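You operate a simulated robot arm through the tools that you are given. There is no shell and no other tool. Be economical: measure what you need, move in short steps, check, and stop when the job is done.

Carry out the task below with a simulated robot arm. There is one attempt and no reset: what you move stays moved.

TASK
Top the chiller tank up to the mark from the water jug.
Fine: stand the jug back where it stood and shut the lid. Set down upright: water jug.

It is judged by the outcome, as a careful person would: the job done as asked, and still so three seconds after it is handed in. It fails if anything else is knocked over, pushed out of place, dropped, spilled or broken. A push-on lid holds only when it is set on centred and level and pressed home; a screw cap is set on level and turned clockwise until tight.

THE ROBOT
A 7-joint arm with a two-finger parallel gripper on a trunk, on a base that drives. Base frame: it is fixed to the floor where the robot stands at the start and does not move with it; the origin is under the middle of the robot, x ahead of it, y to its left, z up; the surface under the hand at the start is at about z = 0.86. Readings come in m, rad, newtons and seconds.
Its first joint turns from -2.897 to 2.897 rad. Places, roughly: fill button [0.4, -0.1, 0.9]; filler neck [0.5, 0, 0.9]; flow valve [0.6, -0.3, 1.3]; pump off key [0.3, -0.2, 0.8]; pump on key [0.3, -0.1, 0.8]; return valve [0.6, -0.5, 1.3]; strainer vent button [0.3, -0.4, 0.8]; tank lid [0.5, 0, 0.9]. Payload 3.43 kg.
The tool frame sits at the grasp point between the pads (the TCP): z along the fingers, y along the line on which they close. The tips reach 0.03 m beyond it. The gripper opens to 0.094 m. The fingers are 0.028 m wide and 0.01 m thick; the gripper's body (0.05 by 0.096 m) begins 0.055 m behind the TCP.
Orientation is told as [roll, pitch, yaw] about the base's x, y, z axes, in that order, counted from this pose: with the fingers straight down and closing along the base's y, the tool's x points along the base's -x, its y along +y and its z along -z.

THE INTERFACE
- The arm moves only by the tool play_rows. Its argument "commands" is one flat list of numbers, 7 for each row, row after row: the shift along the tool's x, y, z in m, then the turn, a rotation vector about the tool's x, y, z in rad, then the gripper command, from -1 (shut) to 1 (fully open), values between in proportion. In form: [x, y, z, rx, ry, rz, fingers, x, y, z, rx, ry, rz, fingers, ...]. A call has 1 to 8 rows; each row is the pose to reach, as a shift and turn from the pose commanded when the call began, along the tool's axes at that moment. Rows are played at 5 a second. More than 0.05 m and 0.15 rad between two rows, or a gripper value outside its range, and nothing of the call is played. A pose out of reach is approached as far as the arm can. The call stops where the force on the tool passes 40 N (or 10 N more than at its start, if that is more) or the arm is blocked; 0.2 s more then pass. Each finger travels about 0.045 m/s and halts on what it meets, pressing with about 35 N; the grip force reading is that of the motor and also rises with nothing between the fingers. The clock runs only during rows and for 0.2 s after the last one: add rows that repeat a pose to give the fingers time. It gives the time, the measured TCP pose, the force on the tool (base axes), the opening and the grip force at its end, in the units of the frame above (readings bear some noise), with the torque about the TCP (base axes, N m) and any sound that the robot's microphone picked up.
- Cameras (640 x 400 px; columns grow to the right, rows downward): "scene" is now at [0.4633, 0.1361, 1.0987]; the picture's right is [-0.90, -0.44, 0.00], its down [-0.22, 0.45, -0.86] and it looks along [0.38, -0.78, -0.50] (base axes); focal length 214 px, centre (320, 200). "wrist" rides on the gripper at [0.076, 0.014, -0.102] in the tool frame; the picture's right is [-0.18, 0.98, 0.00], its down [-0.75, -0.14, -0.64] and it looks along [-0.63, -0.12, 0.77] (tool axes); focal length 243 px, centre (320, 200). There is no depth. A picture from a camera that has moved, and an enlarged one, comes with that camera's place and axes in the base frame and with its lens.
- camera(camera): a new picture of that camera. No time passes.
- raise_lower(by): slides the trunk up (or, below 0, down) by that many m; the arm and the scene camera ride with it, the base frame stays. It gives what a move gives, with no picture.
- roll_base(legs): drives the robot by 1 to 6 legs, each [ahead, left, turn to the left] in m, m and rad, along the robot's own axes; the way and the turn of a leg run together, so that a leg with both is an arc; at most 1.5 m and 3.142 rad a leg. The arm and the cameras ride along, it lands a little off, and it stops where it bumps. It gives what a move gives.
- aim_head(pan, tilt): turns the head with the scene camera to pan (to the left, within 1.798 rad either way) and tilt (down, from -0.506 to 1.204), counted from straight ahead of the robot. It gives what a move gives.
- close_up(camera, box): a new picture of the part [left, top, right, bottom] of that camera's present view, enlarged. No time passes.
- finish_job(): hands the job in; it is judged then, once.

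Work in short steps. Places have to be worked out from the pictures, the camera data and where the tool is seen: move nearer, look again, correct. Check each grasp and each placing, and mend what went wrong. You have 120 turns and 82 pictures in all, those below and enlarged ones among them. Open the gripper and draw the arm clear of the work before you hand the job in, unless the task says otherwise; then end with one line.

The tools are called after "Call:" as name(argument=value, ...) on one line, values as JSON. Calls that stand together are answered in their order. play_rows: Moves the arm, as the interface text tells. Its arguments: {"type":"object","properties":{"commands":{"type":"array"}},"required":["commands"]} The other tools are called the same way: raise_lower (by) slides the trunk up or down; roll_base (legs) drives the base; aim_head (pan, tilt) turns the head that bears the scene camera; camera (camera) takes a picture; close_up (camera, box) takes an enlarged picture of a part of a camera's view; finish_job () hands the job in.

At the start:

```text
time_s: 0.0
eef_pos: [0.4459, -0.3849, 1.2102]
tcp_rot: [0.268, -0.158, -0.004]
force: [-0.2, -1.0, 0.2]
moment: [-0.02, -0.04, -0.03]
grip_width: 0.0942
finger_force: 0.1
trunk travel left (down, up): [-0.188, 0.302]
robot x, y, heading: [-0.0031, 0.0048, 0.002]
head pan, tilt: [-1.121, 0.525]
```

scene: 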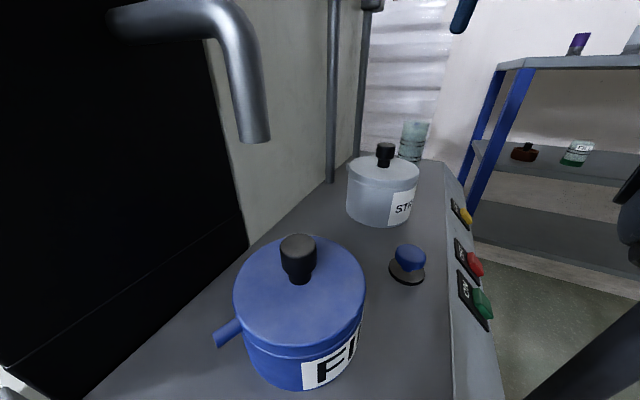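
wrist: 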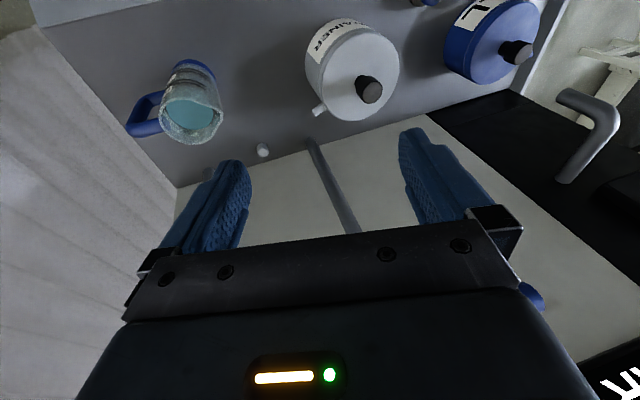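

The blue pot marked FILL should be the filler, and the jug seems to stand at the far end past the strainer. I'll look at both more closely before moving.

Call:
close_up(camera="scene", box=[200, 220, 520, 400])

Call:
close_up(camera="wrist", box=[90, 20, 290, 180])

Call:
close_up(camera="scene", box=[330, 90, 510, 240])

```text
2.00 times, centred on (360, 310) of scene
camera zoom: at [0.4633, 0.1361, 1.0987], right [-0.9, -0.44, 0.0], down [-0.22, 0.45, -0.86], along [0.38, -0.78, -0.5], focal length 429 px, centre (240, -20)
```

zoom: 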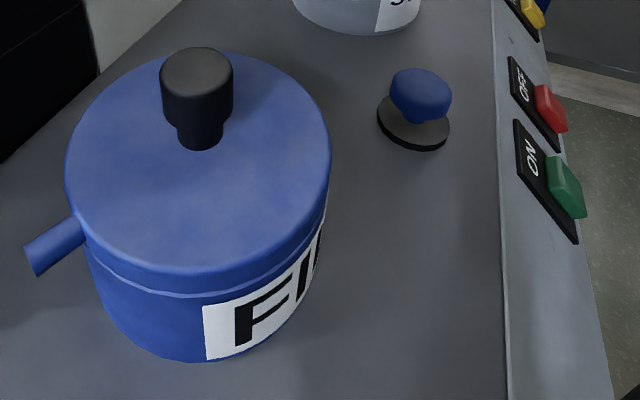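

```text
2.50 times, centred on (190, 100) of wrist
camera zoom: at [0.3541, -0.3988, 1.2981], right [0.14, 0.95, 0.29], down [0.65, -0.31, 0.69], along [0.75, 0.09, -0.66], focal length 606 px, centre (645, 450)
```

zoom: 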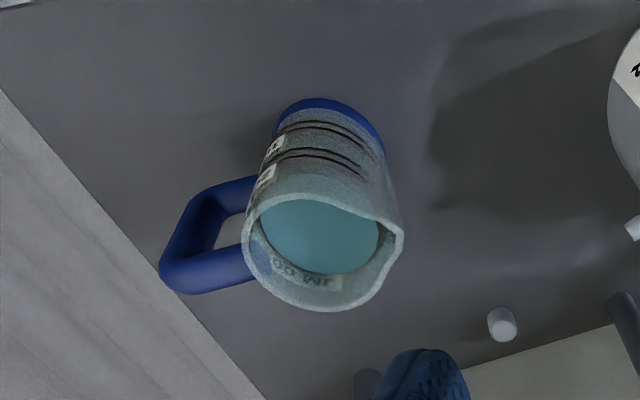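

```text
2.67 times, centred on (420, 165) of scene
camera zoom: at [0.4633, 0.1361, 1.0987], right [-0.9, -0.44, 0.0], down [-0.22, 0.45, -0.86], along [0.38, -0.78, -0.5], focal length 572 px, centre (53, 293)
```

zoom: 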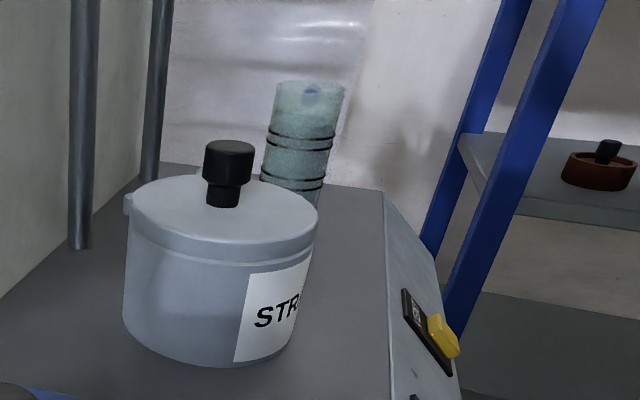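

The jug axis is near (0.473, -0.483), about 0.16 m tall, with its handle toward -y and its spout toward +y. I'll turn the head to learn the rest of the surroundings, including the pipe near the tank and any level gauge.

Call:
aim_head(pan=-0.5, tilt=0.6)

Call:
camera(camera="scene")

Call:
aim_head(pan=-1.0, tilt=0.95)

Call:
camera(camera="scene")

Call:
aim_head(pan=-0.9, tilt=-0.1)

Call:
camera(camera="scene")

```text
time_s: 1.0
eef_pos: [0.4466, -0.3862, 1.2107]
tcp_rot: [0.268, -0.161, -0.005]
force: [-0.6, 0.5, -0.1]
moment: [0.01, -0.01, -0.02]
grip_width: 0.0942
finger_force: 0.0
trunk travel left (down, up): [-0.188, 0.302]
robot x, y, heading: [0.0022, -0.0024, -0.002]
head pan, tilt: [-0.499, 0.6]
```

```text
76 pictures are left
camera scene: at [0.5014, 0.1751, 1.092], right [-0.48, -0.88, 0.0], down [-0.5, 0.27, -0.83], along [0.72, -0.4, -0.56], focal length 214 px, centre (320, 200)
```

scene: 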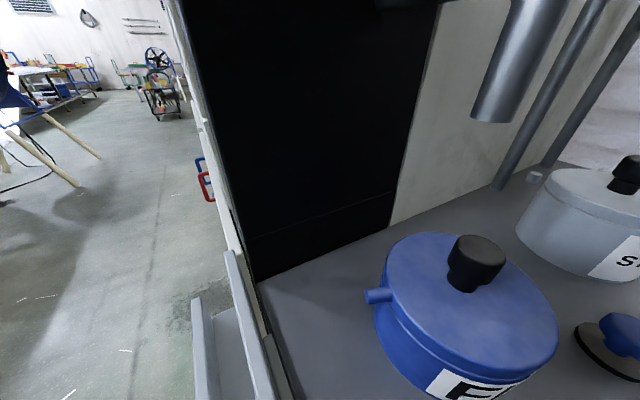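

```text
time_s: 1.9
eef_pos: [0.4453, -0.3855, 1.2092]
tcp_rot: [0.269, -0.162, -0.003]
force: [0.6, 0.3, -0.3]
moment: [-0.03, 0.01, -0.01]
grip_width: 0.094
finger_force: 0.1
trunk travel left (down, up): [-0.188, 0.302]
robot x, y, heading: [0.0011, -0.0001, 0.002]
head pan, tilt: [-1.0, 0.949]
```

```text
75 pictures are left
camera scene: at [0.4632, 0.1563, 1.0636], right [-0.84, -0.54, 0.0], down [-0.44, 0.68, -0.58], along [0.32, -0.49, -0.81], focal length 214 px, centre (320, 200)
```

scene: 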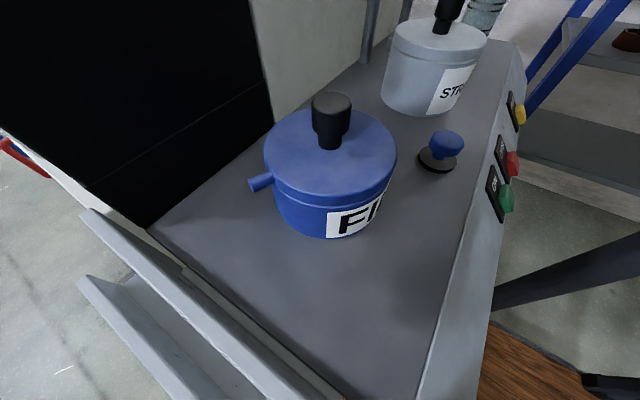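

```text
time_s: 3.2
eef_pos: [0.4463, -0.3854, 1.2091]
tcp_rot: [0.27, -0.162, -0.003]
force: [0.1, -0.6, 0.2]
moment: [0.02, 0.0, 0.01]
grip_width: 0.094
finger_force: 0.1
trunk travel left (down, up): [-0.188, 0.302]
robot x, y, heading: [-0.0011, 0.0005, 0.003]
head pan, tilt: [-0.901, -0.099]
```

```text
74 pictures are left
camera scene: at [0.478, 0.1492, 1.156], right [-0.78, -0.62, 0.0], down [0.06, -0.08, -1.0], along [0.62, -0.78, 0.1], focal length 214 px, centre (320, 200)
```

scene: 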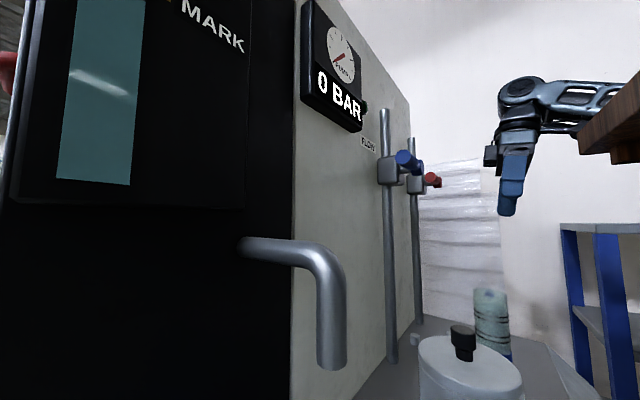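

The sight glass with a MARK is on the black panel, and the pressure gauge reads 0 BAR. I'll aim at the glass.

Call:
aim_head(pan=-0.6, tilt=-0.45)

Call:
camera(camera="scene")

```text
time_s: 4.1
eef_pos: [0.4462, -0.3864, 1.2097]
tcp_rot: [0.269, -0.16, -0.001]
force: [-0.4, -0.4, 0.0]
moment: [-0.02, 0.05, 0.02]
grip_width: 0.0939
finger_force: 0.0
trunk travel left (down, up): [-0.188, 0.302]
robot x, y, heading: [0.0026, 0.0017, 0.002]
head pan, tilt: [-0.6, -0.45]
```

```text
73 pictures are left
camera scene: at [0.4818, 0.1777, 1.1839], right [-0.57, -0.82, 0.0], down [0.36, -0.25, -0.9], along [0.74, -0.51, 0.43], focal length 214 px, centre (320, 200)
```

scene: 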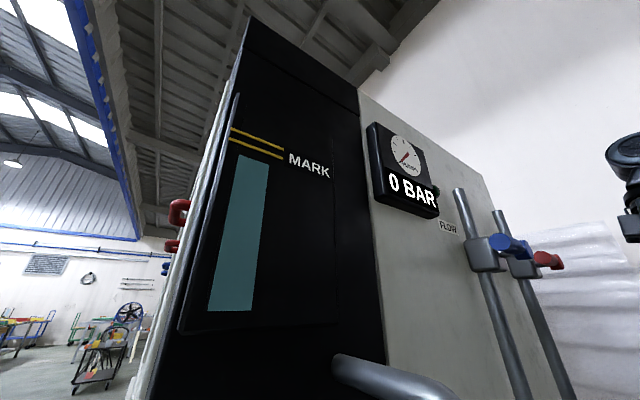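

The level sits just below the two yellow MARK lines. From the pictures I judge the tank lid at about (0.545, 0.014) with its top at z 0.932 and its knob top at 0.968, and a pipe outlet hangs over it at (0.57, 0.02, 1.06). So I'll need a tilted tool, and I'll back the base up for working room.

Call:
roll_base(legs=[[-0.2, 0, 0]])

Call:
aim_head(pan=-0.5, tilt=0.3)

Call:
camera(camera="scene")

Call:
camera(camera="wrist")

```text
time_s: 5.7
eef_pos: [0.2465, -0.3848, 1.21]
tcp_rot: [0.269, -0.162, -0.002]
force: [-0.7, -0.2, 0.2]
moment: [0.01, -0.01, -0.02]
grip_width: 0.0941
finger_force: 0.1
trunk travel left (down, up): [-0.188, 0.302]
robot x, y, heading: [-0.1987, -0.0013, 0.001]
head pan, tilt: [-0.6, -0.45]
```

```text
time_s: 6.8
eef_pos: [0.2463, -0.3845, 1.209]
tcp_rot: [0.27, -0.161, -0.002]
force: [0.3, -0.5, 0.0]
moment: [-0.02, -0.01, -0.01]
grip_width: 0.0939
finger_force: 0.1
trunk travel left (down, up): [-0.188, 0.302]
robot x, y, heading: [-0.1985, -0.0003, 0.0]
head pan, tilt: [-0.499, 0.3]
```

```text
72 pictures are left
camera scene: at [0.3059, 0.1734, 1.1196], right [-0.48, -0.88, 0.0], down [-0.26, 0.14, -0.96], along [0.84, -0.46, -0.29], focal length 214 px, centre (320, 200)
```

scene: 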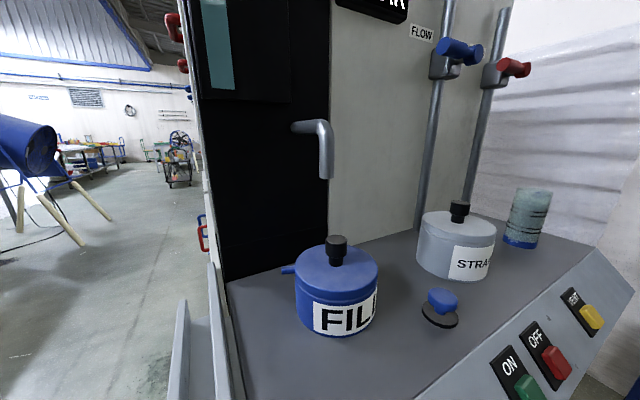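

```text
71 pictures are left
camera wrist: at [0.1548, -0.3988, 1.2975], right [0.14, 0.95, 0.29], down [0.65, -0.31, 0.69], along [0.75, 0.09, -0.66], focal length 243 px, centre (320, 200)
```

wrist: 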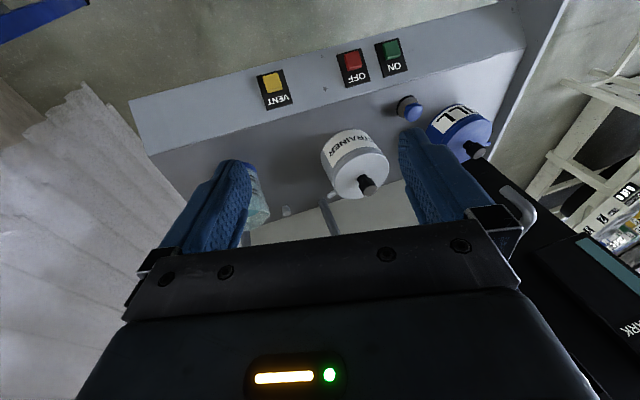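

The new view confirms the knob at (0.545, 0.015, top 0.970) and the pipe outlet at (0.568, 0.02, 1.061). I'll carry the hand over the counter at about z 1.15 while pitching the tool to about 30° below horizontal, with the fingers closing along y.

Call:
play_rows(commands=[-0.013, 0.02875, 0.018, 0.0315, -0.1102, -0.015, 0.3, -0.026, 0.0575, 0.036, 0.063, -0.2204, -0.03, 0.3, -0.039, 0.08625, 0.054, 0.0945, -0.3306, -0.045, 0.3, -0.052, 0.115, 0.072, 0.126, -0.4408, -0.06, 0.3, -0.065, 0.14375, 0.09, 0.1575, -0.551, -0.075, 0.3, -0.078, 0.1725, 0.108, 0.189, -0.6612, -0.09, 0.3, -0.091, 0.20125, 0.126, 0.2205, -0.7714, -0.105, 0.3, -0.104, 0.23, 0.144, 0.252, -0.8815, -0.1198, 0.3])

```text
time_s: 7.5
eef_pos: [0.283, -0.3027, 1.1902]
tcp_rot: [0.189, -0.462, -0.021]
force: [1.0, -12.3, -7.3]
moment: [0.56, -0.81, 1.44]
grip_width: 0.0609
finger_force: 0.0
trunk travel left (down, up): [-0.188, 0.302]
robot x, y, heading: [-0.1975, 0.0003, 0.005]
head pan, tilt: [-0.499, 0.3]
stopped in row 3: the force on the tool passed its limit at 196 N (the readings are from after the stop); the commanded pose is now the measured one
```

The move stopped on a collision, so I'll see what was hit.

Call:
aim_head(pan=-1.2, tilt=0.1)

Call:
camera(camera="scene")

Call:
camera(camera="wrist")

```text
time_s: 8.6
eef_pos: [0.2842, -0.3019, 1.1904]
tcp_rot: [0.187, -0.461, -0.021]
force: [2.4, -30.9, -13.1]
moment: [1.65, -1.46, 3.89]
grip_width: 0.0611
finger_force: 0.0
trunk travel left (down, up): [-0.188, 0.302]
robot x, y, heading: [-0.1971, -0.0013, 0.002]
head pan, tilt: [-1.201, 0.099]
```

```text
70 pictures are left
camera scene: at [0.2573, 0.1322, 1.1381], right [-0.93, -0.36, 0.0], down [-0.04, 0.09, -0.99], along [0.36, -0.93, -0.1], focal length 214 px, centre (320, 200)
```

scene: 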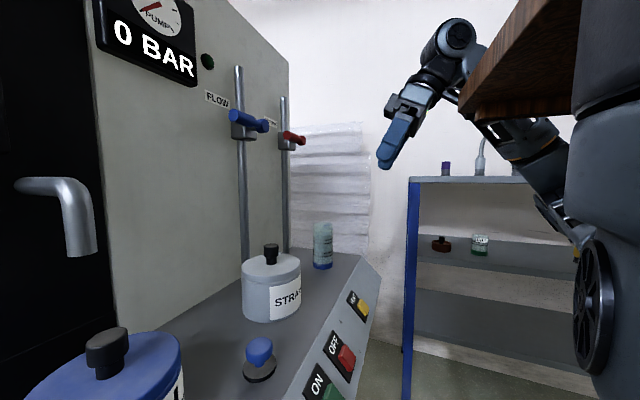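

```text
69 pictures are left
camera wrist: at [0.1693, -0.306, 1.2486], right [0.1, 0.96, 0.25], down [0.4, -0.27, 0.88], along [0.91, 0.01, -0.41], focal length 243 px, centre (320, 200)
```

wrist: 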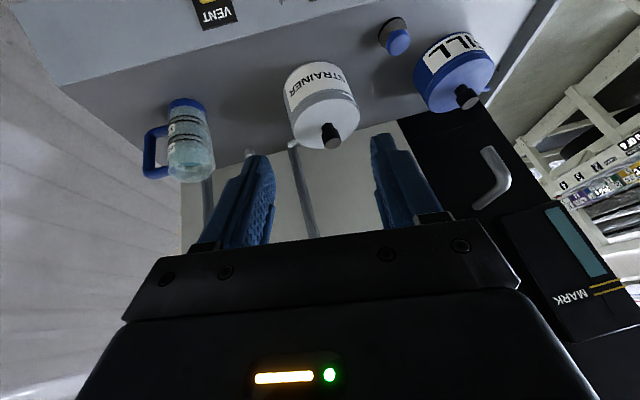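

The arm met a wooden board near the robot itself. I'll look at it to understand its extent.

Call:
aim_head(pan=-1.7, tilt=-0.2)

Call:
camera(camera="scene")

Call:
aim_head(pan=-1.79, tilt=0.7)

Call:
camera(camera="scene")

Call:
aim_head(pan=-1.2, tilt=-0.5)

Call:
camera(camera="scene")

```text
time_s: 9.6
eef_pos: [0.284, -0.3019, 1.1902]
tcp_rot: [0.188, -0.462, -0.023]
force: [3.4, -41.6, -8.2]
moment: [2.29, -0.8, 5.23]
grip_width: 0.0611
finger_force: 0.1
trunk travel left (down, up): [-0.188, 0.302]
robot x, y, heading: [-0.201, 0.0009, 0.003]
head pan, tilt: [-1.7, -0.201]
```

```text
68 pictures are left
camera scene: at [0.2133, 0.1354, 1.1646], right [-0.99, 0.13, 0.0], down [-0.03, -0.2, -0.98], along [-0.12, -0.97, 0.2], focal length 214 px, centre (320, 200)
```

scene: 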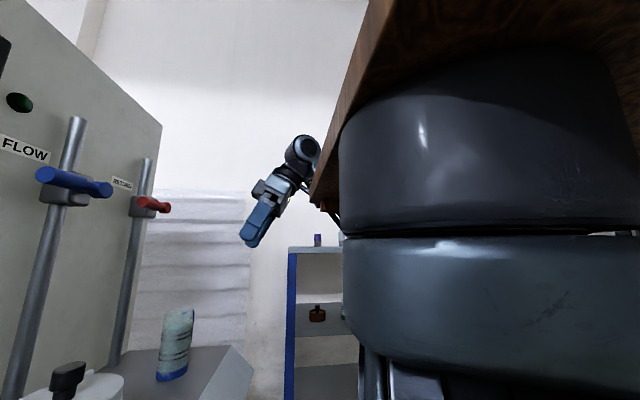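

```text
time_s: 10.8
eef_pos: [0.2834, -0.3021, 1.1912]
tcp_rot: [0.189, -0.462, -0.021]
force: [3.1, -48.1, 0.6]
moment: [2.77, 0.42, 5.91]
grip_width: 0.0614
finger_force: 0.0
trunk travel left (down, up): [-0.188, 0.302]
robot x, y, heading: [-0.1968, 0.0011, 0.003]
head pan, tilt: [-1.791, 0.7]
```

```text
67 pictures are left
camera scene: at [0.2054, 0.135, 1.0835], right [-0.98, 0.22, 0.0], down [0.14, 0.63, -0.77], along [-0.17, -0.75, -0.64], focal length 214 px, centre (320, 200)
```

scene: 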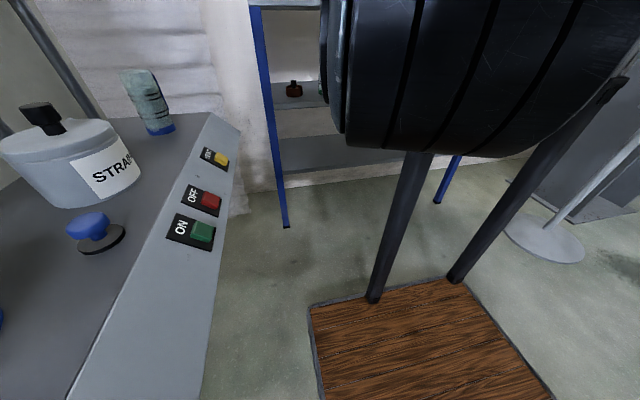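

```text
time_s: 12.2
eef_pos: [0.2829, -0.3025, 1.1906]
tcp_rot: [0.188, -0.462, -0.022]
force: [1.1, -49.1, 4.6]
moment: [2.86, 0.71, 6.16]
grip_width: 0.0612
finger_force: 0.1
trunk travel left (down, up): [-0.188, 0.302]
robot x, y, heading: [-0.1967, -0.0014, 0.002]
head pan, tilt: [-1.201, -0.499]
```

```text
66 pictures are left
camera scene: at [0.2482, 0.1554, 1.1872], right [-0.93, -0.36, 0.0], down [0.17, -0.45, -0.88], along [0.32, -0.82, 0.48], focal length 214 px, centre (320, 200)
```

scene: 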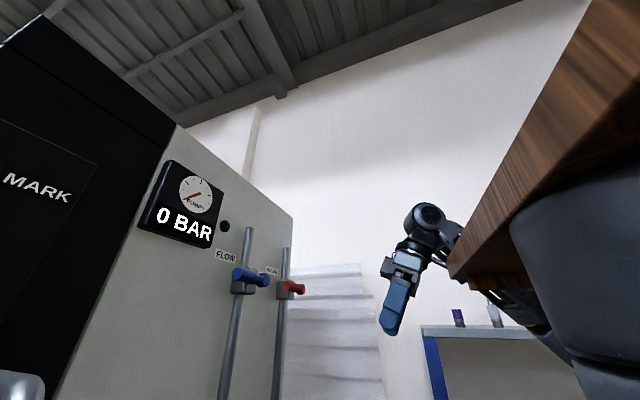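

The board is part of the robot: its front right bottom corner is near (0.18, -0.24, 1.24), and the wrist pressed against its side. I'll back away in -y, then go forward and down so the wrist is ahead of and below the board before crossing toward +y.

Call:
play_rows(commands=[-0.0006, -0.03, -0.005, 0, 0, 0, 0.3, -0.0012, -0.059, -0.0106, 0, 0, 0, 0.3, -0.0221, -0.0624, 0.0107, 0.0273, -0.0972, -0.011, 0.3, -0.043, -0.0658, 0.032, 0.0546, -0.1944, -0.022, 0.3, -0.0639, -0.0692, 0.0533, 0.0819, -0.2916, -0.033, 0.3, -0.0848, -0.0726, 0.0746, 0.1092, -0.3888, -0.044, 0.3, -0.1057, -0.076, 0.0959, 0.1365, -0.486, -0.055, 0.3, -0.1266, -0.0796, 0.117, 0.164, -0.583, -0.066, 0.3])

```text
time_s: 13.9
eef_pos: [0.4555, -0.362, 1.1339]
tcp_rot: [0.014, -1.05, -0.015]
force: [0.4, -0.1, 0.8]
moment: [0.02, -0.02, -0.04]
grip_width: 0.061
finger_force: 0.0
trunk travel left (down, up): [-0.188, 0.302]
robot x, y, heading: [-0.1984, 0.0009, -0.0]
head pan, tilt: [-1.201, -0.499]
```

The hand is clear at (0.456, -0.362, 1.134) with the wanted tilt. I'll turn the head back to the tank and bring the hand across in +y to stand in front of the knob.

Call:
aim_head(pan=-0.4, tilt=0.4)

Call:
play_rows(commands=[0.0067, 0.047, 0.001, 0, 0, 0, 0.3, 0.0134, 0.094, 0.002, 0, 0, 0, 0.3, 0.02, 0.141, 0.003, 0, 0, 0, 0.3, 0.0267, 0.188, 0.004, 0, 0, 0, 0.3, 0.0333, 0.235, 0.005, 0, 0, 0, 0.3, 0.04, 0.282, 0.006, 0, 0, 0, 0.3, 0.0467, 0.329, 0.007, 0, 0, 0, 0.3, 0.0533, 0.376, 0.008, 0, 0, 0, 0.3])

Call:
camera(camera="wrist")

Call:
camera(camera="scene")

```text
time_s: 15.2
eef_pos: [0.4553, -0.3608, 1.134]
tcp_rot: [0.014, -1.049, -0.012]
force: [-0.4, -0.1, 0.4]
moment: [-0.02, 0.0, -0.01]
grip_width: 0.0609
finger_force: 0.1
trunk travel left (down, up): [-0.188, 0.302]
robot x, y, heading: [-0.2009, 0.0019, 0.002]
head pan, tilt: [-0.4, 0.4]
```

```text
time_s: 16.9
eef_pos: [0.5104, 0.0179, 1.159]
tcp_rot: [0.013, -1.048, -0.018]
force: [0.8, -1.5, -0.5]
moment: [0.05, 0.0, 0.03]
grip_width: 0.061
finger_force: 0.1
out of reach, approached as far as the arm can: row 4, 5, 6, 7, 8
trunk travel left (down, up): [-0.188, 0.302]
robot x, y, heading: [-0.2005, -0.0033, -0.002]
head pan, tilt: [-0.4, 0.4]
```

```text
65 pictures are left
camera wrist: at [0.3835, 0.0325, 1.1436], right [0.1, 0.98, 0.17], down [-0.18, -0.15, 0.97], along [0.98, -0.12, 0.16], focal length 243 px, centre (320, 200)
```

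wrist: 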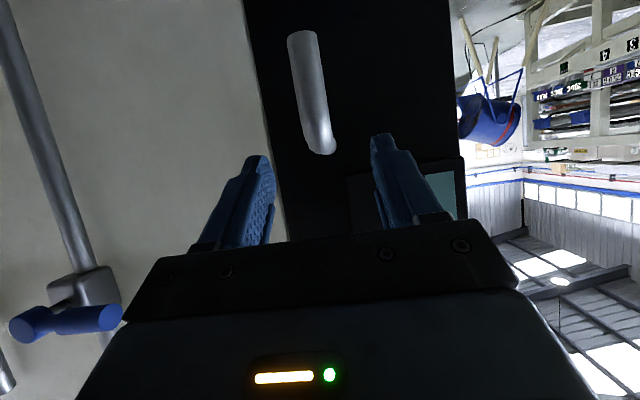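

```text
64 pictures are left
camera scene: at [0.3094, 0.1806, 1.1103], right [-0.39, -0.92, 0.0], down [-0.36, 0.15, -0.92], along [0.85, -0.36, -0.39], focal length 214 px, centre (320, 200)
```

scene: 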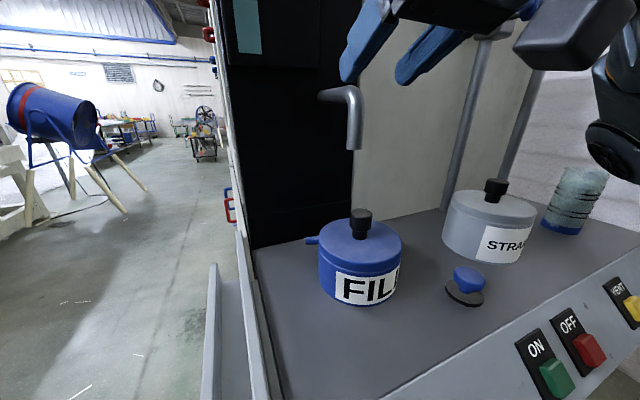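

The arm can't fold in that close with the tilted tool, so it drifted forward and up. I'll back the base a further 0.2 m to bring the knob within comfortable reach.

Call:
roll_base(legs=[[-0.2, 0, 0]])

Call:
camera(camera="wrist")

```text
time_s: 18.6
eef_pos: [0.3064, 0.022, 1.1597]
tcp_rot: [0.012, -1.048, -0.009]
force: [-0.3, -1.0, -0.1]
moment: [0.0, 0.03, 0.0]
grip_width: 0.0611
finger_force: 0.0
trunk travel left (down, up): [-0.188, 0.302]
robot x, y, heading: [-0.4044, 0.0001, 0.008]
head pan, tilt: [-0.4, 0.4]
```

```text
63 pictures are left
camera wrist: at [0.1793, 0.0358, 1.1436], right [0.09, 0.98, 0.17], down [-0.18, -0.15, 0.97], along [0.98, -0.12, 0.16], focal length 243 px, centre (320, 200)
```

wrist: 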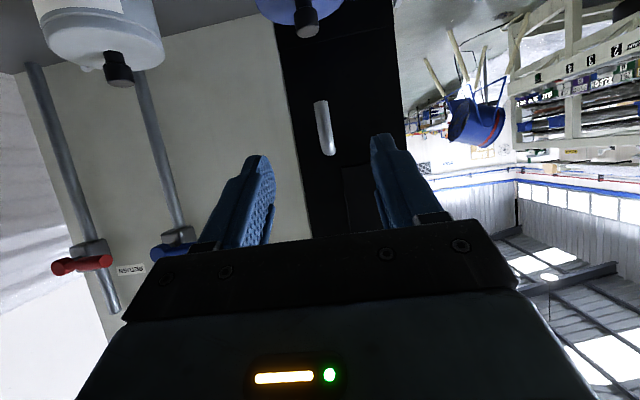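

Now I'll descend toward a spot about 0.1 m short of the knob, at (0.44, 0.014, 1.02).

Call:
play_rows(commands=[0.011, -0.0016, 0.0372, 0, 0, 0, 0.3, 0.022, -0.0032, 0.0744, 0, 0, 0, 0.3, 0.033, -0.0048, 0.1116, 0, 0, 0, 0.3, 0.044, -0.0064, 0.1488, 0, 0, 0, 0.3, 0.0547, -0.008, 0.186, 0, 0, 0, 0.3])

Call:
camera(camera="wrist")

Call:
camera(camera="scene")

```text
time_s: 19.8
eef_pos: [0.4391, 0.0159, 1.0209]
tcp_rot: [0.01, -1.047, -0.006]
force: [0.7, -0.5, 0.3]
moment: [0.01, 0.04, 0.01]
grip_width: 0.0608
finger_force: 0.1
trunk travel left (down, up): [-0.188, 0.302]
robot x, y, heading: [-0.4057, -0.0022, 0.005]
head pan, tilt: [-0.4, 0.4]
```

```text
62 pictures are left
camera wrist: at [0.3125, 0.0283, 1.0045], right [0.09, 0.98, 0.16], down [-0.18, -0.15, 0.97], along [0.98, -0.12, 0.16], focal length 243 px, centre (320, 200)
```

wrist: 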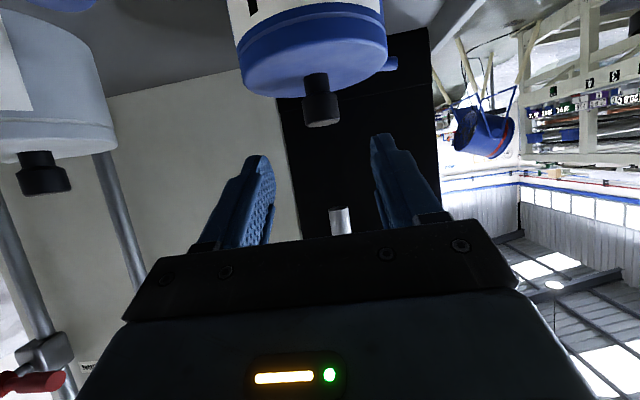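

```text
61 pictures are left
camera scene: at [0.1042, 0.1836, 1.1104], right [-0.38, -0.92, 0.0], down [-0.36, 0.15, -0.92], along [0.85, -0.35, -0.39], focal length 214 px, centre (320, 200)
```

scene: 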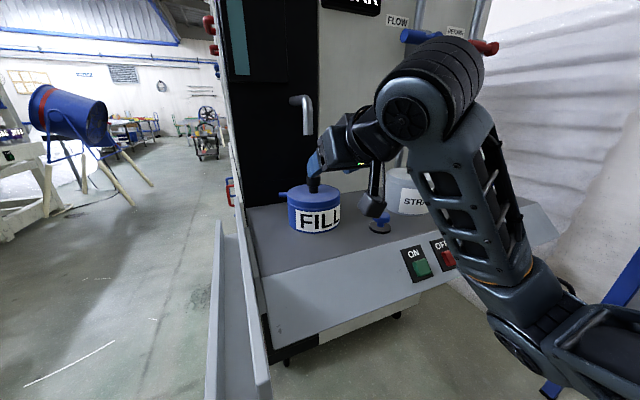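

The wrist view places the knob at (0.545, 0.015, 0.965), in agreement. I'll advance along the tool axis to straddle it.

Call:
play_rows(commands=[-0.0012, -0.0005, 0.039, 0, 0, 0, 0.3, -0.0024, -0.001, 0.078, 0, 0, 0, 0.3, -0.0036, -0.0015, 0.1167, 0, 0, 0, 0.3, -0.0036, -0.0015, 0.1167, 0, 0, 0, 0.3])

Call:
close_up(camera="scene", box=[240, 90, 440, 250])

Call:
camera(camera="wrist")

```text
time_s: 20.8
eef_pos: [0.5453, 0.0116, 0.9645]
tcp_rot: [0.011, -1.047, -0.007]
force: [0.4, 0.1, 0.3]
moment: [-0.01, 0.0, -0.02]
grip_width: 0.0611
finger_force: 0.0
trunk travel left (down, up): [-0.188, 0.302]
robot x, y, heading: [-0.4007, -0.0002, 0.01]
head pan, tilt: [-0.4, 0.4]
```

```text
2.50 times, centred on (340, 170) of scene
camera zoom: at [0.1043, 0.1838, 1.1102], right [-0.38, -0.92, 0.0], down [-0.36, 0.15, -0.92], along [0.85, -0.35, -0.39], focal length 536 px, centre (270, 275)
```

zoom: 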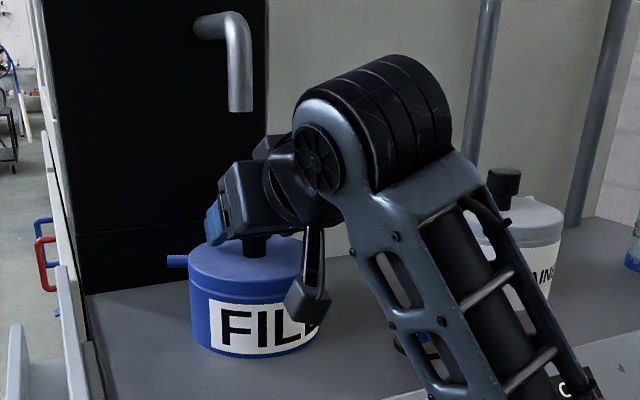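

```text
59 pictures are left
camera wrist: at [0.4189, 0.025, 0.9485], right [0.09, 0.98, 0.17], down [-0.18, -0.15, 0.97], along [0.98, -0.12, 0.16], focal length 243 px, centre (320, 200)
```

wrist: 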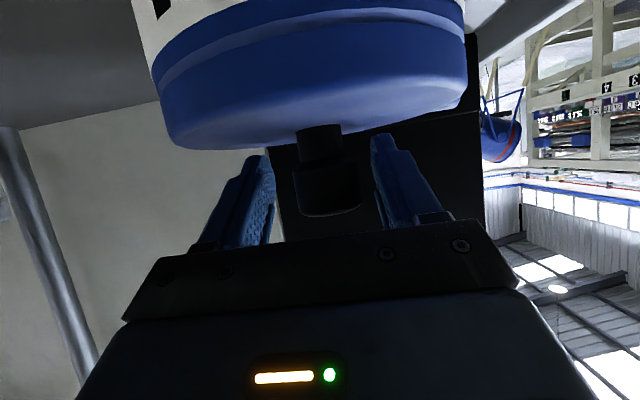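

The knob is centred between the fingers, so I'll close on it.

Call:
play_rows(commands=[0, 0, 0, 0, 0, 0, -1, 0, 0, 0, 0, 0, 0, -1, 0, 0, 0, 0, 0, 0, -1, 0, 0, 0, 0, 0, 0, -1])

```text
time_s: 21.8
eef_pos: [0.546, 0.0165, 0.9649]
tcp_rot: [0.012, -1.046, -0.002]
force: [9.0, 31.0, 0.3]
moment: [0.38, -0.13, -0.06]
grip_width: 0.036
finger_force: 44.6
trunk travel left (down, up): [-0.188, 0.302]
robot x, y, heading: [-0.4054, -0.0046, 0.009]
head pan, tilt: [-0.4, 0.4]
```

Gripped at 0.036 m, with a sideways load of about 30 N. I'll shift slightly to relieve it, then lift gently.

Call:
play_rows(commands=[0, 0.005, 0, 0, 0, 0, -1, 0, 0.005, 0, 0, 0, 0, -1])

Call:
play_rows(commands=[-0.0026, 0, -0.0015, 0, 0, 0, -1, -0.0052, 0, -0.003, 0, 0, 0, -1, -0.0104, 0, -0.006, 0, 0, 0, -1, -0.0156, 0, -0.009, 0, 0, 0, -1])

```text
time_s: 22.4
eef_pos: [0.5447, 0.0155, 0.9647]
tcp_rot: [0.013, -1.046, -0.012]
force: [8.9, 13.9, 0.3]
moment: [-0.05, -0.45, -0.25]
grip_width: 0.0357
finger_force: 44.3
trunk travel left (down, up): [-0.188, 0.302]
robot x, y, heading: [-0.4048, -0.0033, 0.006]
head pan, tilt: [-0.4, 0.4]
```

```text
time_s: 23.4
eef_pos: [0.5435, 0.0171, 0.9791]
tcp_rot: [0.013, -1.043, -0.011]
force: [-3.1, -8.6, -37.1]
moment: [0.02, -0.15, 0.08]
grip_width: 0.036
finger_force: 45.1
trunk travel left (down, up): [-0.188, 0.302]
robot x, y, heading: [-0.4042, -0.0007, 0.005]
head pan, tilt: [-0.4, 0.4]
```

The pull reads 37 N after a 14 mm lift. I'll check whether the lid came up or the fingers slipped.

Call:
close_up(camera="scene", box=[240, 90, 440, 250])

Call:
camera(camera="wrist")

```text
2.50 times, centred on (340, 170) of scene
camera zoom: at [0.1052, 0.1834, 1.1096], right [-0.38, -0.92, 0.0], down [-0.36, 0.15, -0.92], along [0.85, -0.35, -0.39], focal length 536 px, centre (270, 275)
```

zoom: 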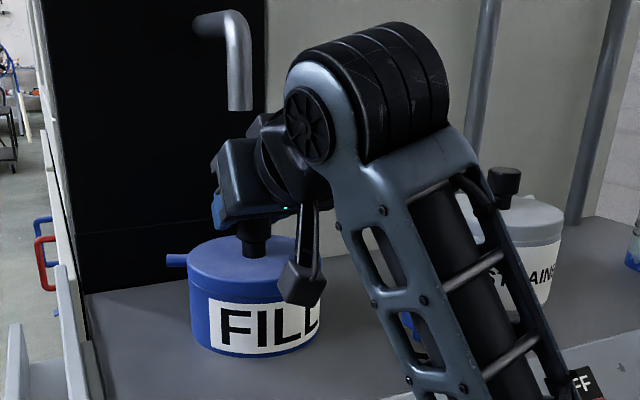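

```text
57 pictures are left
camera wrist: at [0.4163, 0.031, 0.9641], right [0.09, 0.98, 0.17], down [-0.17, -0.15, 0.97], along [0.98, -0.12, 0.16], focal length 243 px, centre (320, 200)
```

wrist: 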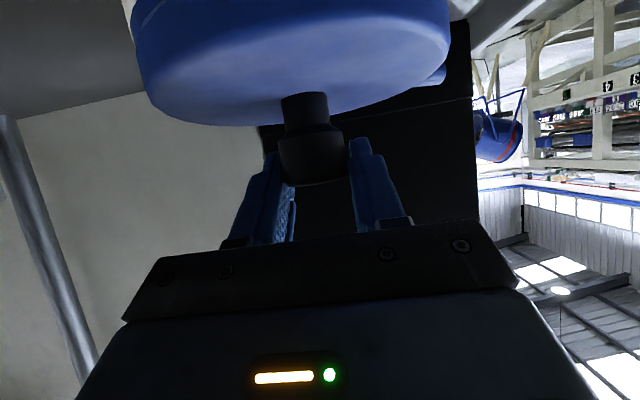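

The fingers slid up the knob and the lid stayed seated. I'll regrip lower and try turning anticlockwise to learn whether the lid is threaded.

Call:
play_rows(commands=[0, 0, 0, 0, 0, 0, 0.3, 0, 0, 0, 0, 0, 0, 0.3, 0.006, 0, 0.0035, 0, 0, 0, 0.3, 0.012, 0, 0.007, 0, 0, 0, 0.3, 0.0145, 0, 0.0084, 0, 0, 0, 0.3, 0.0145, 0, 0.0084, 0, 0, 0, -1, 0.0145, 0, 0.0084, 0, 0, 0, -1, 0.0145, 0, 0.0084, 0, 0, 0, -1])

```text
time_s: 25.2
eef_pos: [0.5431, 0.0162, 0.9648]
tcp_rot: [0.014, -1.046, -0.013]
force: [-2.1, -15.0, -0.6]
moment: [-0.11, -0.06, -0.09]
grip_width: 0.036
finger_force: 41.3
trunk travel left (down, up): [-0.188, 0.302]
robot x, y, heading: [-0.4012, -0.0034, 0.012]
head pan, tilt: [-0.4, 0.4]
```

Turning anticlockwise (seen from above) by 0.3 rad about the knob axis.

Call:
play_rows(commands=[0, 0, 0, -0.0867, 0, -0.0498, -1, 0, 0, 0, -0.1734, 0, -0.0996, -1, 0, 0, 0, -0.26, 0, -0.149, -1, 0, 0, 0, -0.26, 0, -0.149, -1])

Call:
camera(camera="wrist")

Call:
close_up(camera="scene", box=[260, 150, 380, 250])

```text
time_s: 26.2
eef_pos: [0.5444, 0.0167, 0.9643]
tcp_rot: [0.014, -1.051, 0.288]
force: [-0.8, -26.1, 2.1]
moment: [-0.44, -0.26, -0.58]
grip_width: 0.0352
finger_force: 44.7
trunk travel left (down, up): [-0.188, 0.302]
robot x, y, heading: [-0.4041, -0.0002, 0.01]
head pan, tilt: [-0.4, 0.4]
```

```text
56 pictures are left
camera wrist: at [0.4183, -0.0066, 0.9491], right [-0.2, 0.97, 0.17], down [-0.13, -0.2, 0.97], along [0.97, 0.17, 0.17], focal length 243 px, centre (320, 200)
```

wrist: 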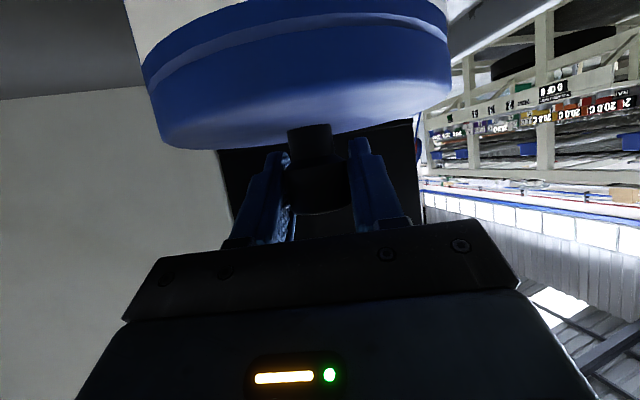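

```text
4.00 times, centred on (320, 200) of scene
camera zoom: at [0.1044, 0.1831, 1.1104], right [-0.38, -0.92, 0.0], down [-0.36, 0.15, -0.92], along [0.85, -0.35, -0.39], focal length 858 px, centre (320, 200)
```

zoom: 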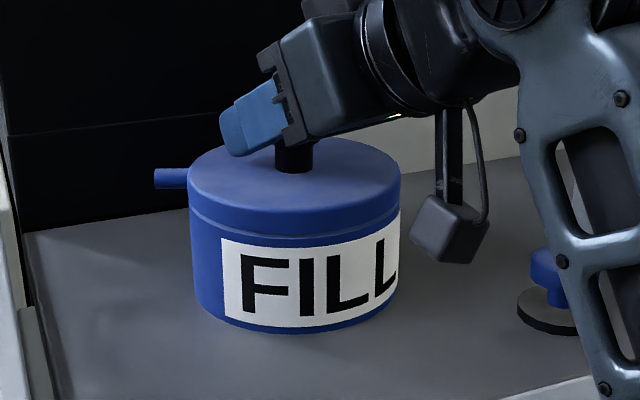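

The torque reached about 0.6 N·m, which is also near what the grip can hold, so I can't tell whether the lid turned. I'll look closely at the lid seam for latches or marks.

Call:
close_up(camera="wrist", box=[120, 0, 460, 220])

```text
1.82 times, centred on (290, 110) of wrist
camera zoom: at [0.4183, -0.0066, 0.9491], right [-0.2, 0.97, 0.17], down [-0.13, -0.2, 0.97], along [0.97, 0.17, 0.17], focal length 441 px, centre (374, 364)
```

zoom: 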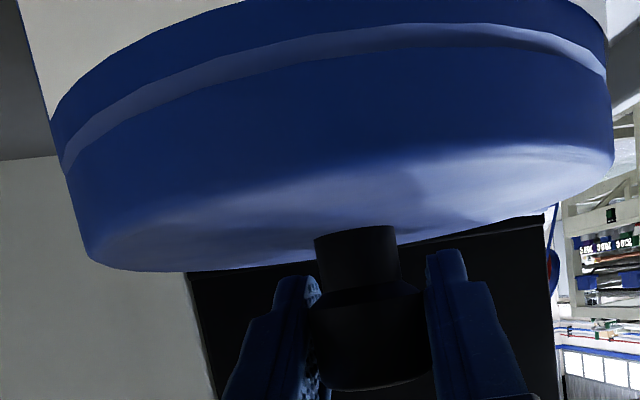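

No latch or marks show. I'll turn a further 0.6 rad and compare the lid height and texture from the same scene zoom.

Call:
play_rows(commands=[0, 0, 0, -0.0867, 0, -0.0498, -1, 0, 0, 0, -0.1734, 0, -0.0996, -1, 0, 0, 0, -0.26, 0, -0.149, -1, 0, 0, 0, -0.3467, 0, -0.1992, -1, 0, 0, 0, -0.4334, 0, -0.249, -1, 0, 0, 0, -0.52, 0, -0.2988, -1])

Call:
close_up(camera="scene", box=[260, 150, 380, 250])

```text
time_s: 27.6
eef_pos: [0.5426, 0.0208, 0.9645]
tcp_rot: [0.008, -1.057, 0.899]
force: [8.8, -1.7, 11.6]
moment: [-0.51, -0.04, -0.61]
grip_width: 0.0355
finger_force: 45.0
trunk travel left (down, up): [-0.188, 0.302]
robot x, y, heading: [-0.4011, 0.0001, 0.003]
head pan, tilt: [-0.4, 0.4]
```

```text
4.00 times, centred on (320, 200) of scene
camera zoom: at [0.1044, 0.1842, 1.1103], right [-0.38, -0.92, 0.0], down [-0.36, 0.15, -0.92], along [0.85, -0.35, -0.39], focal length 858 px, centre (320, 200)
```

zoom: 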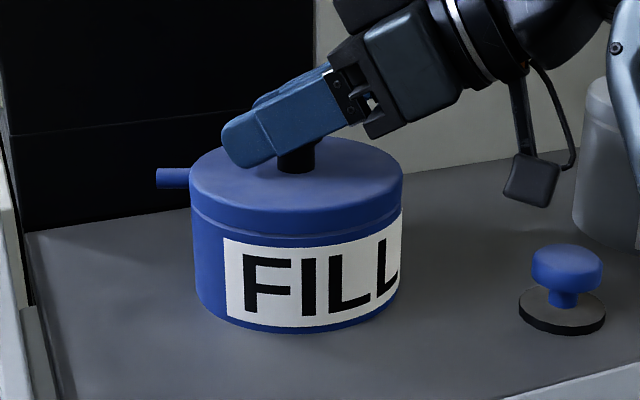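

The lid pushes the hand up by about 12 N after this turn, which may mean a thread is lifting it. I'll open, rewind about the knob, and take another turn to test that.

Call:
play_rows(commands=[0, 0, 0, 0, 0, 0, 0.4, 0, 0, 0, 0, 0, 0, 0.4, 0, 0, 0, 0.1219, 0, 0.0689, 0.4, 0, 0, 0, 0.2438, 0, 0.1378, 0.4, 0, 0, 0, 0.3657, 0, 0.2067, 0.4, 0, 0, 0, 0.4876, 0, 0.2756, 0.4, 0, 0, 0, 0.6095, 0, 0.3445, 0.4, 0, 0, 0, 0.7314, 0, 0.4134, 0.4])

Call:
close_up(camera="wrist", box=[120, 0, 460, 220])

```text
time_s: 29.4
eef_pos: [0.5426, 0.0195, 0.9644]
tcp_rot: [0.004, -1.051, 0.053]
force: [1.3, 0.6, 0.4]
moment: [-0.03, 0.03, 0.01]
grip_width: 0.0659
finger_force: 0.0
trunk travel left (down, up): [-0.188, 0.302]
robot x, y, heading: [-0.4061, 0.003, 0.007]
head pan, tilt: [-0.4, 0.4]
```

```text
1.82 times, centred on (290, 110) of wrist
camera zoom: at [0.4156, 0.0255, 0.9492], right [0.03, 0.99, 0.16], down [-0.17, -0.15, 0.97], along [0.98, -0.06, 0.17], focal length 441 px, centre (374, 364)
```

zoom: 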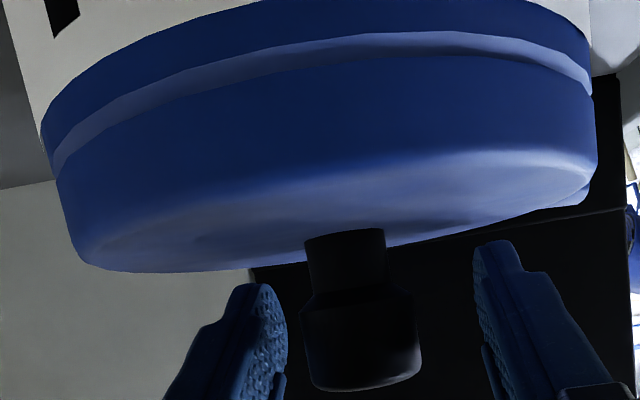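

Continuing the rewind by 0.6 rad, then gripping again.

Call:
play_rows(commands=[0, -0.001, 0, 0.1219, 0, 0.0689, 0.4, 0, -0.002, 0, 0.2438, 0, 0.1378, 0.4, 0, -0.003, 0, 0.3657, 0, 0.2067, 0.4, 0, -0.004, 0, 0.4876, 0, 0.2756, 0.4, 0, -0.004, 0, 0.4876, 0, 0.2756, -1, 0, -0.004, 0, 0.4876, 0, 0.2756, -1, 0, -0.004, 0, 0.4876, 0, 0.2756, -1, 0, -0.004, 0, 0.4876, 0, 0.2756, -1])

Call:
play_rows(commands=[0, 0, 0, -0.1215, 0, -0.0695, -1, 0, 0, 0, -0.243, 0, -0.139, -1, 0, 0, 0, -0.3645, 0, -0.2085, -1, 0, 0, 0, -0.486, 0, -0.278, -1, 0, 0, 0, -0.6075, 0, -0.3475, -1, 0, 0, 0, -0.729, 0, -0.417, -1, 0, 0, 0, -0.8505, 0, -0.4865, -1, 0, 0, 0, -0.972, 0, -0.556, -1])

Call:
close_up(camera="scene", box=[260, 150, 380, 250])

```text
time_s: 31.2
eef_pos: [0.5435, 0.0148, 0.9649]
tcp_rot: [-0.004, -1.048, -0.497]
force: [-11.9, -10.5, -2.0]
moment: [-0.14, 0.08, -0.15]
grip_width: 0.0355
finger_force: 45.1
trunk travel left (down, up): [-0.188, 0.302]
robot x, y, heading: [-0.3971, 0.0019, 0.005]
head pan, tilt: [-0.4, 0.4]
```

```text
time_s: 33.0
eef_pos: [0.5433, 0.0187, 0.9646]
tcp_rot: [0.001, -1.049, 0.631]
force: [-0.6, 13.9, 0.8]
moment: [0.08, 0.11, -0.16]
grip_width: 0.0355
finger_force: 44.9
trunk travel left (down, up): [-0.188, 0.302]
robot x, y, heading: [-0.4033, -0.0031, 0.006]
head pan, tilt: [-0.4, 0.4]
```

```text
4.00 times, centred on (320, 200) of scene
camera zoom: at [0.1043, 0.1846, 1.1101], right [-0.38, -0.92, 0.0], down [-0.36, 0.15, -0.92], along [0.85, -0.35, -0.39], focal length 858 px, centre (320, 200)
```

zoom: 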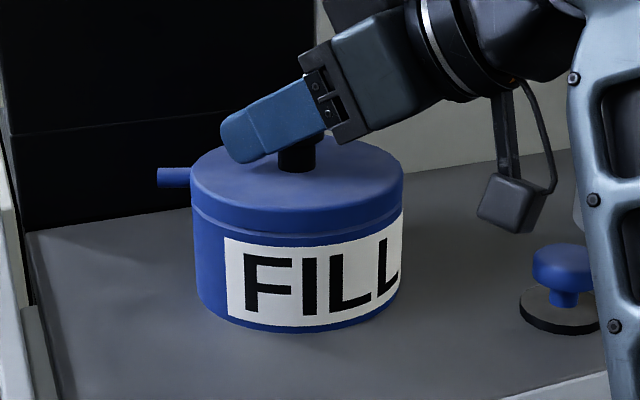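

The turning torque fell to 0.16 N·m, so the lid now turns freely. I'll try lifting straight up.

Call:
play_rows(commands=[-0.0043, 0, -0.0025, 0, 0, 0, -1, -0.0087, 0, -0.005, 0, 0, 0, -1, -0.013, 0, -0.0075, 0, 0, 0, -1, -0.0173, 0, -0.01, 0, 0, 0, -1])

Call:
close_up(camera="scene", box=[260, 150, 380, 250])

```text
time_s: 33.5
eef_pos: [0.5429, 0.0184, 0.9655]
tcp_rot: [0.017, -1.033, 0.613]
force: [1.3, 2.5, -10.8]
moment: [0.63, -0.59, -0.02]
grip_width: 0.0356
finger_force: 44.8
trunk travel left (down, up): [-0.188, 0.302]
robot x, y, heading: [-0.4039, -0.0021, 0.007]
head pan, tilt: [-0.4, 0.4]
stopped in row 2: the force on the tool passed its limit at 43 N (the readings are from after the stop); the commanded pose is now the measured one
```

```text
4.00 times, centred on (320, 200) of scene
camera zoom: at [0.1046, 0.1841, 1.1102], right [-0.38, -0.92, 0.0], down [-0.36, 0.15, -0.92], along [0.85, -0.35, -0.39], focal length 858 px, centre (320, 200)
```

zoom: 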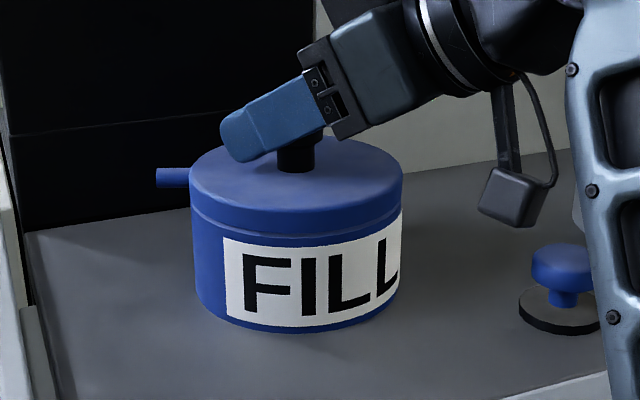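

It's still held axially but no longer resists turning, which fits a thread. I'll continue unscrewing from here by another 0.6 rad.

Call:
play_rows(commands=[0, 0, 0, -0.1207, 0, -0.0709, -1, 0, 0, 0, -0.2414, 0, -0.1418, -1, 0, 0, 0, -0.3621, 0, -0.2127, -1, 0, 0, 0, -0.4828, 0, -0.2836, -1, 0, 0, 0, -0.4828, 0, -0.2836, -1])

Call:
play_rows(commands=[0, 0, 0, 0, 0, 0, 0.4, 0, 0, 0, 0, 0, 0, 0.4, 0, 0, 0, 0.1207, 0, 0.0709, 0.4, 0, 0, 0, 0.2414, 0, 0.1418, 0.4, 0, 0, 0, 0.3621, 0, 0.2127, 0.4, 0, 0, 0, 0.4828, 0, 0.2836, 0.4, 0, 0, 0, 0.6035, 0, 0.3545, 0.4, 0, 0, 0, 0.7242, 0, 0.4254, 0.4])

```text
time_s: 34.7
eef_pos: [0.5414, 0.0209, 0.9674]
tcp_rot: [0.012, -1.037, 1.181]
force: [-19.6, 21.9, -5.8]
moment: [0.35, 0.28, 0.23]
grip_width: 0.0356
finger_force: 44.7
trunk travel left (down, up): [-0.188, 0.302]
robot x, y, heading: [-0.4016, -0.0008, 0.006]
head pan, tilt: [-0.4, 0.4]
```

```text
time_s: 36.5
eef_pos: [0.5422, 0.0184, 0.9667]
tcp_rot: [0.009, -1.034, 0.336]
force: [-0.1, -0.4, -0.3]
moment: [-0.01, 0.01, 0.02]
grip_width: 0.0658
finger_force: 0.1
trunk travel left (down, up): [-0.188, 0.302]
robot x, y, heading: [-0.4048, -0.0012, 0.008]
head pan, tilt: [-0.4, 0.4]
```

The TCP rose about 2 mm during that turn. I'll rewind further with re-centring and grip again.

Call:
play_rows(commands=[-0.0006, -0.0036, 0.001, 0.1219, 0, 0.0726, 0.4, -0.0006, -0.0036, 0.001, 0.2438, 0, 0.1452, 0.4, -0.0006, -0.0036, 0.001, 0.3657, 0, 0.2178, 0.4, -0.0006, -0.0036, 0.001, 0.4876, 0, 0.2904, 0.4, -0.0006, -0.0036, 0.001, 0.6095, 0, 0.363, 0.4, -0.0006, -0.0036, 0.001, 0.7314, 0, 0.4356, 0.4, -0.0006, -0.0036, 0.001, 0.8533, 0, 0.5082, 0.4, -0.0006, -0.0036, 0.001, 0.9752, 0, 0.5808, 0.4])

Call:
play_rows(commands=[0, 0, 0, 0, 0, 0, -1, 0, 0, 0, 0, 0, 0, -1, 0, 0, 0, 0, 0, 0, -1, 0, 0, 0, 0, 0, 0, -1])

Call:
close_up(camera="scene", box=[260, 150, 380, 250])

```text
time_s: 38.3
eef_pos: [0.5458, 0.0144, 0.9671]
tcp_rot: [0.006, -1.03, -0.797]
force: [-1.0, 0.8, 0.0]
moment: [0.02, -0.03, 0.04]
grip_width: 0.0658
finger_force: 0.0
trunk travel left (down, up): [-0.188, 0.302]
robot x, y, heading: [-0.4017, -0.0016, 0.005]
head pan, tilt: [-0.4, 0.4]
```

```text
time_s: 39.4
eef_pos: [0.5425, 0.0122, 0.9667]
tcp_rot: [0.003, -1.025, -0.799]
force: [-10.9, -0.6, 2.8]
moment: [-0.07, 0.1, 0.0]
grip_width: 0.035
finger_force: 45.4
trunk travel left (down, up): [-0.188, 0.302]
robot x, y, heading: [-0.4028, -0.0045, 0.005]
head pan, tilt: [-0.4, 0.4]
stopped in row 4: the force on the tool passed its limit at 42 N (the readings are from after the stop); the commanded pose is now the measured one
```

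```text
4.00 times, centred on (320, 200) of scene
camera zoom: at [0.1036, 0.1837, 1.1105], right [-0.38, -0.92, 0.0], down [-0.36, 0.15, -0.92], along [0.85, -0.35, -0.39], focal length 858 px, centre (320, 200)
```

zoom: 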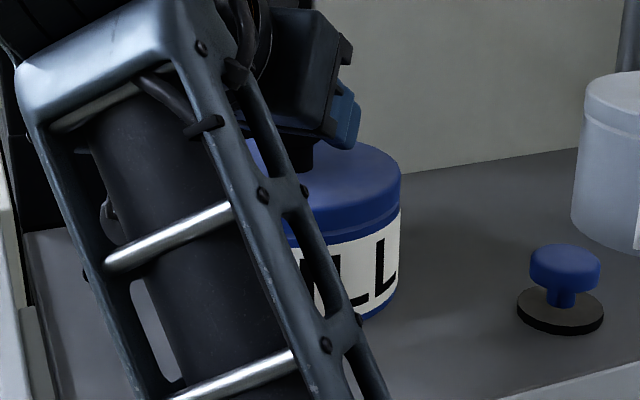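

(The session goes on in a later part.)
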